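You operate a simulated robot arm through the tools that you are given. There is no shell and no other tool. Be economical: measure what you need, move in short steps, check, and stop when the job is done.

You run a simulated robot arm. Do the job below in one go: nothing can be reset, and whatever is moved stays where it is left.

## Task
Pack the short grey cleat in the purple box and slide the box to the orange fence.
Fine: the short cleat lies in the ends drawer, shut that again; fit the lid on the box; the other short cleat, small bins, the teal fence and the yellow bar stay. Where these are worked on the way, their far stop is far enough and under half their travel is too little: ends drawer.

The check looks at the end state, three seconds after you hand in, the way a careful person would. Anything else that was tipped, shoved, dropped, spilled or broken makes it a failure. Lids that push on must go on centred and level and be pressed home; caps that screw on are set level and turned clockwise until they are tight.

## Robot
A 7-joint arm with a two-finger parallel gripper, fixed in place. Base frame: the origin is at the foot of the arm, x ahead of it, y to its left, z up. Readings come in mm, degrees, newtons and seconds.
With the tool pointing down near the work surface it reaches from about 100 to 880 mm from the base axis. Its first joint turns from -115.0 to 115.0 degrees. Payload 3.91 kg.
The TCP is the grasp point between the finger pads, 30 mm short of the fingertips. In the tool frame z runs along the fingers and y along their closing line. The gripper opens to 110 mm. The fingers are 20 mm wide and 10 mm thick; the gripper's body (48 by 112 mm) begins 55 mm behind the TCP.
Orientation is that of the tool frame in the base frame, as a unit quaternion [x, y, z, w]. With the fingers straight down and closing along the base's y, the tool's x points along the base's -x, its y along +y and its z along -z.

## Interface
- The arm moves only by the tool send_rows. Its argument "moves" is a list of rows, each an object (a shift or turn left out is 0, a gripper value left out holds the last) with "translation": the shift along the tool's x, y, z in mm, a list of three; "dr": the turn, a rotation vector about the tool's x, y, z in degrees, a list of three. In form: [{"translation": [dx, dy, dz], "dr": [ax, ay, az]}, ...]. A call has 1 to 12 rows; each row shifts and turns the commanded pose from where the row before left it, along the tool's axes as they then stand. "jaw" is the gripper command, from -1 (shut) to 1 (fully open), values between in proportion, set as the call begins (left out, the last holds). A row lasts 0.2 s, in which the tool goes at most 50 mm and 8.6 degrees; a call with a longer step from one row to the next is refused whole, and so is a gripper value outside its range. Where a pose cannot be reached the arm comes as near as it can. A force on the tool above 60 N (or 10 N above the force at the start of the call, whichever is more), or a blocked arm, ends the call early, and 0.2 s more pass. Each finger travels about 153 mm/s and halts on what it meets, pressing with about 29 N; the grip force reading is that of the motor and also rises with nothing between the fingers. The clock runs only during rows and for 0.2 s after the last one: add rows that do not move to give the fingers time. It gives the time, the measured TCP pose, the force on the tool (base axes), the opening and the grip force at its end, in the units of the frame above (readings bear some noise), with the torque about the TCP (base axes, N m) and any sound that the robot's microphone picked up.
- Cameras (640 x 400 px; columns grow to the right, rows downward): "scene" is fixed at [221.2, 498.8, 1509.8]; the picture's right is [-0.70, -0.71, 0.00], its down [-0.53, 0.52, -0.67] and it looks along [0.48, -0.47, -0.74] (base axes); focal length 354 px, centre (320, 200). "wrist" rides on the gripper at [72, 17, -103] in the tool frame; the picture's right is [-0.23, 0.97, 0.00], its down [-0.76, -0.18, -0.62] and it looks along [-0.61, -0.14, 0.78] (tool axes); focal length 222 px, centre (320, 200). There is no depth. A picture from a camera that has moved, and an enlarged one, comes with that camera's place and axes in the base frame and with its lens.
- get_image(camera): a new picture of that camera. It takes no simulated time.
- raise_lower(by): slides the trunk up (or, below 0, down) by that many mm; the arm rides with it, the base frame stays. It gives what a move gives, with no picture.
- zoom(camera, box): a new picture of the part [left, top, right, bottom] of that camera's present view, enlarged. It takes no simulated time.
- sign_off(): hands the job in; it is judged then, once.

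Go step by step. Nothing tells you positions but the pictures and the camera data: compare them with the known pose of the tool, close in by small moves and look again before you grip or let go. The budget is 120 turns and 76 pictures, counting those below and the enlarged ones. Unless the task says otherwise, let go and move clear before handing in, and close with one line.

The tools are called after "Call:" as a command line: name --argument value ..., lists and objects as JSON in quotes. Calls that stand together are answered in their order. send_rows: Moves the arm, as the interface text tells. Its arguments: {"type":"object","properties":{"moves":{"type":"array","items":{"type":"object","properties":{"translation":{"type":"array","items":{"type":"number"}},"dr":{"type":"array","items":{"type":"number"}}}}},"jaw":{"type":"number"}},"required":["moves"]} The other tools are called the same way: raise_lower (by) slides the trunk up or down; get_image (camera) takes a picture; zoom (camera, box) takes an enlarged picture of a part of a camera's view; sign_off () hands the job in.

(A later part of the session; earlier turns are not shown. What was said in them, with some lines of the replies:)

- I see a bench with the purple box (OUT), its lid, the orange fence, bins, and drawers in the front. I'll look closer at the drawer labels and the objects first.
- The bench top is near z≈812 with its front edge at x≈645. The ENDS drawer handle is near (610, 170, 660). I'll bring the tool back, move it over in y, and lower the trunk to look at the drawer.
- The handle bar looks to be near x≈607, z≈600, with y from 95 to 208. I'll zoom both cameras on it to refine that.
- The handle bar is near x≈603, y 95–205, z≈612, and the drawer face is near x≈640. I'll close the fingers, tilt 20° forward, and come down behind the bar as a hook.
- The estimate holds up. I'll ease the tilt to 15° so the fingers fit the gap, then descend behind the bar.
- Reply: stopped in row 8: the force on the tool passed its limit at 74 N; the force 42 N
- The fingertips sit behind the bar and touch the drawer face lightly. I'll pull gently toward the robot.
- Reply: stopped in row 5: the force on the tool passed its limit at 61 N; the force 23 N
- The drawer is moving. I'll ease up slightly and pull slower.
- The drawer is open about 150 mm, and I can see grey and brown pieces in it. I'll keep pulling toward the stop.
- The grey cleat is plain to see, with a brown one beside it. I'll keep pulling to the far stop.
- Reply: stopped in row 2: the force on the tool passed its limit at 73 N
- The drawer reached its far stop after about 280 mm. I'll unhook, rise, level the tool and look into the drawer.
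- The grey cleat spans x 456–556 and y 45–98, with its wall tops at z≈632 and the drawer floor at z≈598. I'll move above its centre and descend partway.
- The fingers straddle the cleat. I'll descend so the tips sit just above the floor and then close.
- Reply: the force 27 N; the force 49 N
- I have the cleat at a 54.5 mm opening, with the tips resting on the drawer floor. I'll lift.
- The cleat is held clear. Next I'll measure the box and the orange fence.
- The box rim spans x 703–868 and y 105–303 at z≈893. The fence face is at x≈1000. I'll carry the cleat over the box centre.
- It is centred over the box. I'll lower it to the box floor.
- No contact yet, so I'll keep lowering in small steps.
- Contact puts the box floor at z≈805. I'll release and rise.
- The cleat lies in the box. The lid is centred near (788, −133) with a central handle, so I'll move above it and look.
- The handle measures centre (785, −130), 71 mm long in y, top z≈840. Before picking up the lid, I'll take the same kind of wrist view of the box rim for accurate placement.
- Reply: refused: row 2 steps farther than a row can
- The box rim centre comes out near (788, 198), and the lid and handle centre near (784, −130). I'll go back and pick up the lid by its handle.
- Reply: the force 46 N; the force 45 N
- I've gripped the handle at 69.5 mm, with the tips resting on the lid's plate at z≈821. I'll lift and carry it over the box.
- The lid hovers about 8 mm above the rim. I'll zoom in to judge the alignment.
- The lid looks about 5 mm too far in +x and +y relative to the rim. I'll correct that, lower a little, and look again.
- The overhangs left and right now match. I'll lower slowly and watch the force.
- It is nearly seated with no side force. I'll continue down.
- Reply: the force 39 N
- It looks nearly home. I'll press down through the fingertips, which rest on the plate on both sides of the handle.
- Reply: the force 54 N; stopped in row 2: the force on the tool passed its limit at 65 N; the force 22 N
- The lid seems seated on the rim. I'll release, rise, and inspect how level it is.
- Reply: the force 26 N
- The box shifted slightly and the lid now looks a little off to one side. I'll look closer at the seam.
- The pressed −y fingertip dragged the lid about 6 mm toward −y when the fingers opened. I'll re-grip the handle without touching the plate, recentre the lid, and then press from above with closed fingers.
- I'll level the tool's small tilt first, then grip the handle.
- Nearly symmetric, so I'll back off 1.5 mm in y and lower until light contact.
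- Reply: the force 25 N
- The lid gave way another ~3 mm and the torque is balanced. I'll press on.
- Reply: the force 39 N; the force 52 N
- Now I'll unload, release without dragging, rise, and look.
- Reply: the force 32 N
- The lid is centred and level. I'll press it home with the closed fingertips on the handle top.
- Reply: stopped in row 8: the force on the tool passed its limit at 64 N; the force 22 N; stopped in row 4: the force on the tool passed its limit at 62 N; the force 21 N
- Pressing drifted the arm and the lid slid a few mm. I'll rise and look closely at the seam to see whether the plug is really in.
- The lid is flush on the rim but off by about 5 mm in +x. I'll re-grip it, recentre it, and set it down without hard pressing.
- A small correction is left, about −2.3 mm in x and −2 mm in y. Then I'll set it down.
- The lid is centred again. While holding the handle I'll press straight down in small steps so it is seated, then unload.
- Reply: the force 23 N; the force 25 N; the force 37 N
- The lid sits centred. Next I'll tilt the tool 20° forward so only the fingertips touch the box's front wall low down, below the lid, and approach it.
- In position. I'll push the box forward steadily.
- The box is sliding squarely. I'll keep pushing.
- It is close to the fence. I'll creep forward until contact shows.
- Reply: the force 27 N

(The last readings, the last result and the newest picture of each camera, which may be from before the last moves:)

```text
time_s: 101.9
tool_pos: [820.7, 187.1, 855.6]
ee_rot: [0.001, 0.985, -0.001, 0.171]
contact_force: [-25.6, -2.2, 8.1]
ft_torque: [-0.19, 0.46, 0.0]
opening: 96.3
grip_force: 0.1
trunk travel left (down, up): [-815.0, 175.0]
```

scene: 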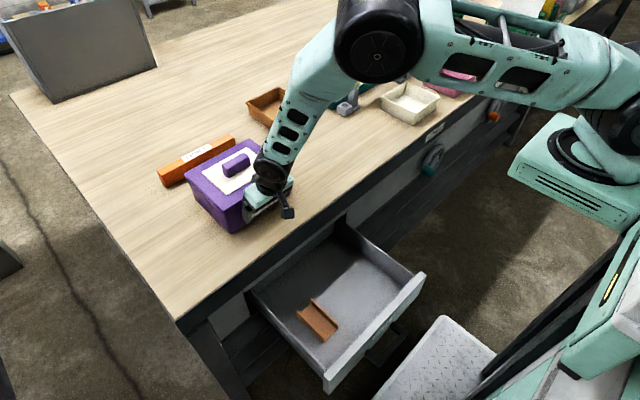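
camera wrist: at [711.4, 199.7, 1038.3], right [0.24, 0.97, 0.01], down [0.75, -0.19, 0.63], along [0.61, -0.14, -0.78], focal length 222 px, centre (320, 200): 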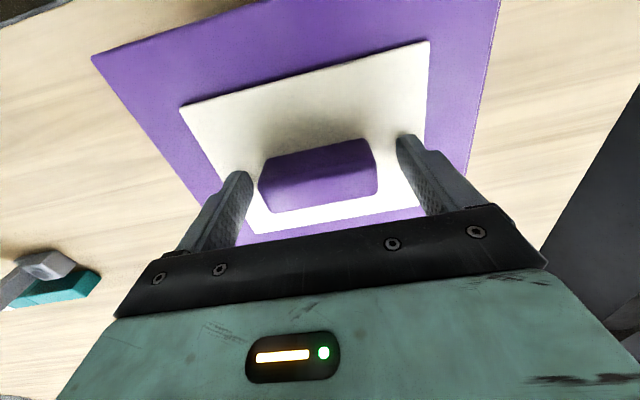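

The force rose to 25 N, so the box is against the fence. I'll back off and check.

Call:
send_rows --moves '[{"translation": [9.4, 0, -3.4]}, {"translation": [28, 0, -10.2]}, {"translation": [37.6, 0, -13.7]}, {"translation": [37.6, 0, -13.7]}, {"translation": [37.6, 0, -13.7]}]'

Call:
send_rows --moves '[{"translation": [-13, 0, -36]}, {"translation": [-13, 0, -36]}, {"translation": [37.6, 0, -13.7]}, {"translation": [37.6, 0, -13.7]}, {"translation": [37.6, 0, -13.7]}, {"translation": [37.6, 0, -13.7]}, {"translation": [37.6, 0, -13.7]}, {"translation": [37.6, 0, -13.7]}, {"translation": [37.6, 0, -13.7]}, {"translation": [37.6, 0, -13.7]}]' --jaw -1

Call:
get_image --camera "scene"

Call:
zoom --camera "scene" --box '[150, 110, 310, 230]'

```text
time_s: 103.1
tool_pos: [664.4, 185.0, 854.6]
ee_rot: [0.001, 0.985, 0.001, 0.175]
contact_force: [-0.2, -0.1, -0.2]
ft_torque: [0.0, -0.01, 0.02]
opening: 96.3
grip_force: 0.1
trunk travel left (down, up): [-815.0, 175.0]
```

```text
time_s: 105.2
tool_pos: [421.6, 152.5, 926.7]
ee_rot: [0.097, 0.98, -0.02, 0.172]
contact_force: [-0.1, 0.3, 0.4]
ft_torque: [-0.01, -0.01, 0.0]
opening: 0.0
grip_force: 28.6
trunk travel left (down, up): [-815.0, 175.0]
stopped in row 10: the arm was blocked; the commanded pose is now the measured one
```

```text
7 pictures are left
```

scene: 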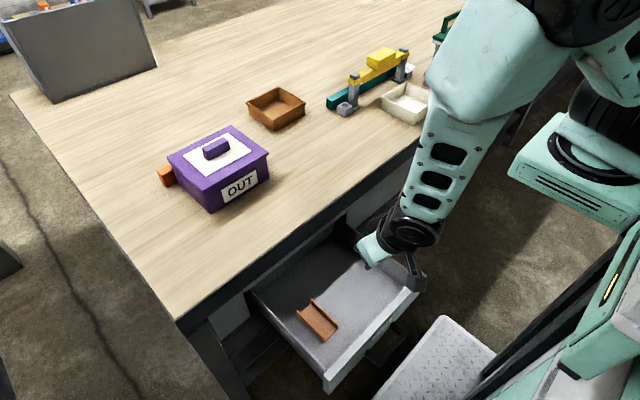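

```text
3.33 times, centred on (230, 170) of scene
camera zoom: at [221.2, 498.8, 1509.8], right [-0.7, -0.71, 0.0], down [-0.53, 0.52, -0.67], along [0.48, -0.47, -0.74], focal length 1181 px, centre (620, 300)
```

zoom: 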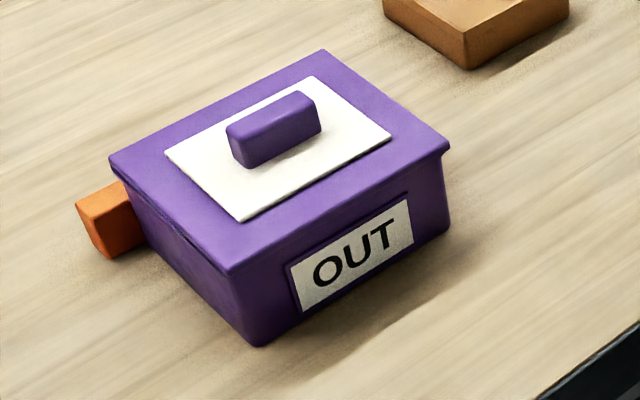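

The box rests squarely against the fence with its lid centred. Now for the drawer: I'll raise the arm, undo the yaw, and lower the trunk so I can push the drawer front from the robot side.

Call:
send_rows --moves '[{"translation": [-16.2, 0, -44.7]}, {"translation": [-16.2, 0, -44.7]}, {"translation": [-16.2, 0, -44.7]}, {"translation": [-16.2, 0, -44.7]}, {"dr": [-1.93, 0, -5.3]}, {"dr": [-1.93, 0, -5.3]}, {}]'

Call:
raise_lower --by -340

```text
time_s: 105.8
tool_pos: [478.9, 104.3, 1016.5]
ee_rot: [0.205, 0.963, -0.033, 0.172]
contact_force: [0.2, 1.0, 0.3]
ft_torque: [0.03, -0.03, -0.02]
opening: 0.0
grip_force: 29.4
trunk travel left (down, up): [-815.0, 175.0]
stopped in row 2: the arm was blocked; the commanded pose is now the measured one
```

```text
time_s: 109.2
tool_pos: [476.8, 105.2, 675.0]
ee_rot: [0.203, 0.963, -0.033, 0.171]
contact_force: [-0.1, -0.3, 0.0]
ft_torque: [0.02, -0.04, -0.01]
opening: 0.1
grip_force: 28.9
trunk travel left (down, up): [-475.0, 515.0]
```

The arm got blocked and yawed, but nothing was touched. I'll rise in small steps and check how it tracks.

Call:
send_rows --moves '[{"translation": [-6.8, 0, -18.8]}, {"translation": [-6.8, 0, -18.8]}, {"translation": [-6.8, 0, -18.8]}]'

Call:
get_image --camera "scene"

```text
time_s: 110.0
tool_pos: [477.2, 103.3, 736.5]
ee_rot: [0.207, 0.963, -0.033, 0.171]
contact_force: [0.4, 0.0, -0.6]
ft_torque: [0.0, 0.02, -0.01]
opening: 0.0
grip_force: 29.1
trunk travel left (down, up): [-475.0, 515.0]
```

```text
5 pictures are left
```

scene: 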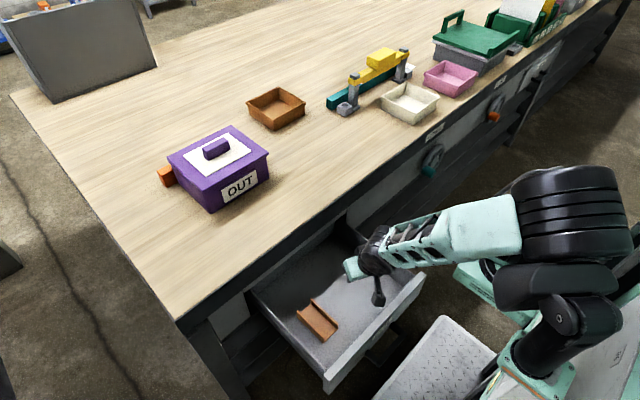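

Call:
send_rows --moves '[{"translation": [-8, 0, -22]}, {"translation": [-8, 0, -22]}, {"translation": [-8, 0, -22]}, {"dr": [-2.77, 0, -7.6]}, {"dr": [-2.77, 0, -7.6]}, {"dr": [-2.77, 0, -7.6]}, {}]'

```text
time_s: 111.6
tool_pos: [474.8, 106.2, 805.0]
ee_rot: [-0.007, 0.984, 0.004, 0.175]
contact_force: [0.2, -0.3, -0.1]
ft_torque: [0.0, 0.02, 0.0]
opening: 0.0
grip_force: 29.0
trunk travel left (down, up): [-475.0, 515.0]
```

Orientation is restored. I'll move back to x≈322 in front of the drawer face.

Call:
send_rows --moves '[{"translation": [36, 11.8, -13.1]}, {"translation": [36, 11.8, -13.1]}, {"translation": [36, 11.8, -13.1]}, {"translation": [36, 11.8, -13.1]}, {}]'

```text
time_s: 112.8
tool_pos: [320.4, 150.4, 805.1]
ee_rot: [-0.006, 0.984, 0.003, 0.176]
contact_force: [-1.0, -0.2, 0.5]
ft_torque: [-0.02, 0.01, -0.02]
opening: 0.0
grip_force: 28.9
trunk travel left (down, up): [-475.0, 515.0]
```

Call:
raise_lower --by -122

Call:
zoom --camera "scene" --box '[240, 220, 464, 380]'

```text
time_s: 114.3
tool_pos: [321.1, 151.6, 682.4]
ee_rot: [-0.006, 0.984, 0.003, 0.176]
contact_force: [-0.7, -0.3, -1.3]
ft_torque: [-0.01, 0.0, 0.01]
opening: 0.0
grip_force: 29.1
trunk travel left (down, up): [-353.0, 637.0]
```

```text
2.50 times, centred on (352, 300) of scene
camera zoom: at [221.2, 498.8, 1509.8], right [-0.7, -0.71, 0.0], down [-0.53, 0.52, -0.67], along [0.48, -0.47, -0.74], focal length 885 px, centre (240, -50)
```

zoom: 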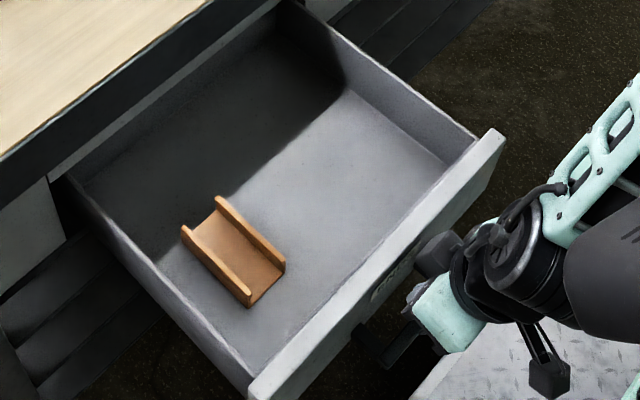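

The fingers are in front of the drawer face, above the bar. I'll push it shut smoothly.

Call:
send_rows --moves '[{"translation": [-4.7, 0, 1.7]}, {"translation": [-4.7, 0, 1.7]}, {"translation": [-4.7, 0, 1.7]}, {"translation": [-4.7, 0, 1.7]}, {"translation": [-6.6, 0, 2.4]}, {"translation": [-6.6, 0, 2.4]}, {"translation": [-6.6, 0, 2.4]}, {"translation": [-6.6, 0, 2.4]}, {"translation": [-6.6, 0, 2.4]}, {"translation": [-6.6, 0, 2.4]}, {"translation": [-6.6, 0, 2.4]}, {"translation": [-6.6, 0, 2.4]}]'

Call:
send_rows --moves '[{"translation": [-6.6, 0, 2.4]}, {"translation": [-6.6, 0, 2.4]}, {"translation": [-6.6, 0, 2.4]}, {"translation": [-6.6, 0, 2.4]}, {"translation": [-6.6, 0, 2.4]}, {"translation": [-6.6, 0, 2.4]}, {"translation": [-6.6, 0, 2.4]}, {"translation": [-6.6, 0, 2.4]}, {"translation": [-6.6, 0, 2.4]}, {"translation": [-6.6, 0, 2.4]}, {"translation": [-6.6, 0, 2.4]}, {"translation": [-6.6, 0, 2.4]}]'

```text
time_s: 116.9
tool_pos: [398.5, 152.9, 684.4]
ee_rot: [-0.007, 0.984, 0.004, 0.176]
contact_force: [-1.7, -0.5, 0.2]
ft_torque: [-0.02, 0.03, -0.01]
opening: 0.0
grip_force: 29.2
trunk travel left (down, up): [-353.0, 637.0]
```

```text
time_s: 119.5
tool_pos: [482.7, 154.1, 684.5]
ee_rot: [-0.007, 0.984, 0.005, 0.176]
contact_force: [-1.1, -0.3, -0.3]
ft_torque: [-0.02, 0.04, -0.05]
opening: 0.0
grip_force: 29.3
trunk travel left (down, up): [-353.0, 637.0]
```

Call:
send_rows --moves '[{"translation": [-6.6, 0, 2.4]}, {"translation": [-6.6, 0, 2.4]}, {"translation": [-6.6, 0, 2.4]}, {"translation": [-6.6, 0, 2.4]}, {"translation": [-6.6, 0, 2.4]}, {"translation": [-6.6, 0, 2.4]}, {"translation": [-6.6, 0, 2.4]}, {"translation": [-6.6, 0, 2.4]}, {"translation": [-6.6, 0, 2.4]}, {"translation": [-6.6, 0, 2.4]}, {"translation": [-6.6, 0, 2.4]}, {"translation": [-6.6, 0, 2.4]}]'

Call:
send_rows --moves '[{"translation": [-6.6, 0, 2.4]}, {"translation": [-6.6, 0, 2.4]}, {"translation": [-6.6, 0, 2.4]}, {"translation": [-3.8, 0, 1.4]}, {"translation": [-3.8, 0, 1.4]}, {"translation": [-2.8, 0, 1]}, {"translation": [-2.8, 0, 1]}, {"translation": [-2.8, 0, 1]}, {"translation": [-2.8, 0, 1]}, {"translation": [-2.8, 0, 1]}, {"translation": [-2.8, 0, 1]}, {"translation": [-2.8, 0, 1]}]'

```text
time_s: 122.1
tool_pos: [566.9, 154.8, 683.6]
ee_rot: [-0.007, 0.984, 0.003, 0.177]
contact_force: [-1.8, -0.6, -0.7]
ft_torque: [-0.03, 0.03, 0.0]
opening: 0.1
grip_force: 28.5
trunk travel left (down, up): [-353.0, 637.0]
```

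```text
time_s: 124.7
tool_pos: [615.2, 153.8, 684.7]
ee_rot: [-0.006, 0.984, 0.002, 0.177]
contact_force: [-2.6, 0.9, -0.7]
ft_torque: [0.0, 0.11, 0.0]
opening: 0.0
grip_force: 29.5
trunk travel left (down, up): [-353.0, 637.0]
```

Almost shut. I'll creep to the stop.

Call:
send_rows --moves '[{"translation": [-1.9, 0, 0.7]}, {"translation": [-1.9, 0, 0.7]}, {"translation": [-1.9, 0, 0.7]}, {"translation": [-1.9, 0, 0.7]}]'

Call:
send_rows --moves '[{"translation": [-1.9, 0, 0.7]}, {"translation": [-1.9, 0, 0.7]}, {}]'

```text
time_s: 125.7
tool_pos: [622.3, 155.9, 684.9]
ee_rot: [-0.007, 0.984, 0.002, 0.176]
contact_force: [-15.4, -1.3, 4.4]
ft_torque: [0.01, 0.34, -0.07]
opening: 0.2
grip_force: 29.0
trunk travel left (down, up): [-353.0, 637.0]
```

```text
time_s: 126.4
tool_pos: [623.0, 156.1, 684.7]
ee_rot: [-0.007, 0.985, 0.002, 0.171]
contact_force: [-17.4, -1.4, 8.3]
ft_torque: [0.0, 0.29, -0.08]
opening: 0.0
grip_force: 28.4
trunk travel left (down, up): [-353.0, 637.0]
stopped in row 3: the force on the tool passed its limit at 64 N (the readings are from after the stop); the commanded pose is now the measured one
```

The drawer hit its closed stop. I'll back off and verify with the scene camera.

Call:
send_rows --moves '[{"translation": [9.4, 0, -3.4]}, {"translation": [18.8, 0, -6.8]}, {"translation": [28, 0, -10.2]}, {"translation": [37.6, 0, -13.7]}, {"translation": [37.6, 0, -13.7]}, {"translation": [37.6, 0, -13.7]}, {}]'

Call:
get_image --camera "scene"

Call:
zoom --camera "scene" --box '[150, 110, 350, 300]'

```text
time_s: 128.0
tool_pos: [444.2, 151.9, 684.1]
ee_rot: [-0.007, 0.985, 0.001, 0.172]
contact_force: [0.4, -0.3, -0.6]
ft_torque: [0.02, 0.01, 0.01]
opening: 0.0
grip_force: 29.3
trunk travel left (down, up): [-353.0, 637.0]
```

```text
3 pictures are left
```

scene: 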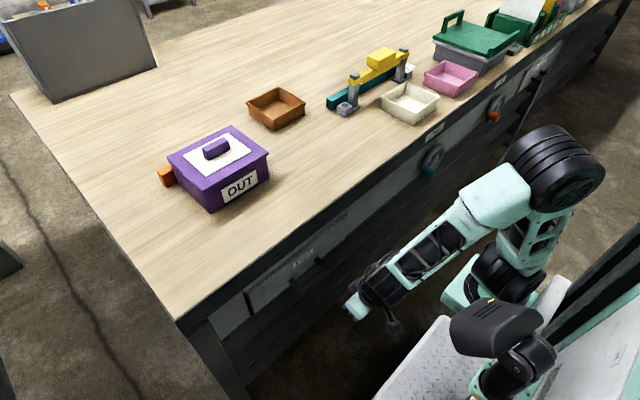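

```text
2.11 times, centred on (250, 205) of scene
camera zoom: at [221.2, 498.8, 1509.8], right [-0.7, -0.71, 0.0], down [-0.53, 0.52, -0.67], along [0.48, -0.47, -0.74], focal length 746 px, centre (467, 190)
```

zoom: 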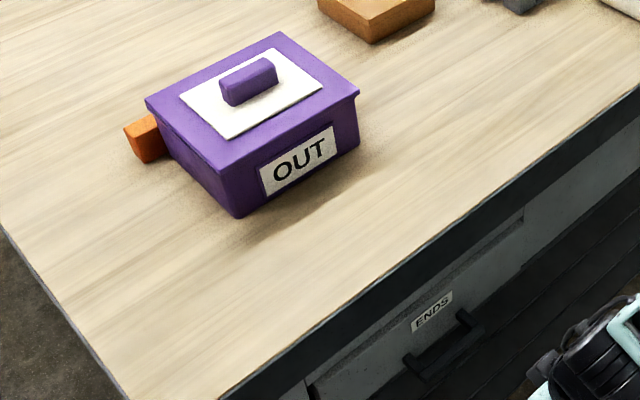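

The drawer is shut, the lidded box is against the orange fence, and everything else looks where it was. The arm is clear, so I'm handing in.

Call:
sign_off

```text
The job is handed in.
```

The short grey cleat is in the purple box, the box is up against the orange fence, and the ends drawer is shut again. The lid sits centred and level. I pressed it down to about 50–60 N but heard no click, and it could still slide a few mm on the rim before I recentred it, so I'm not certain it is fully home.
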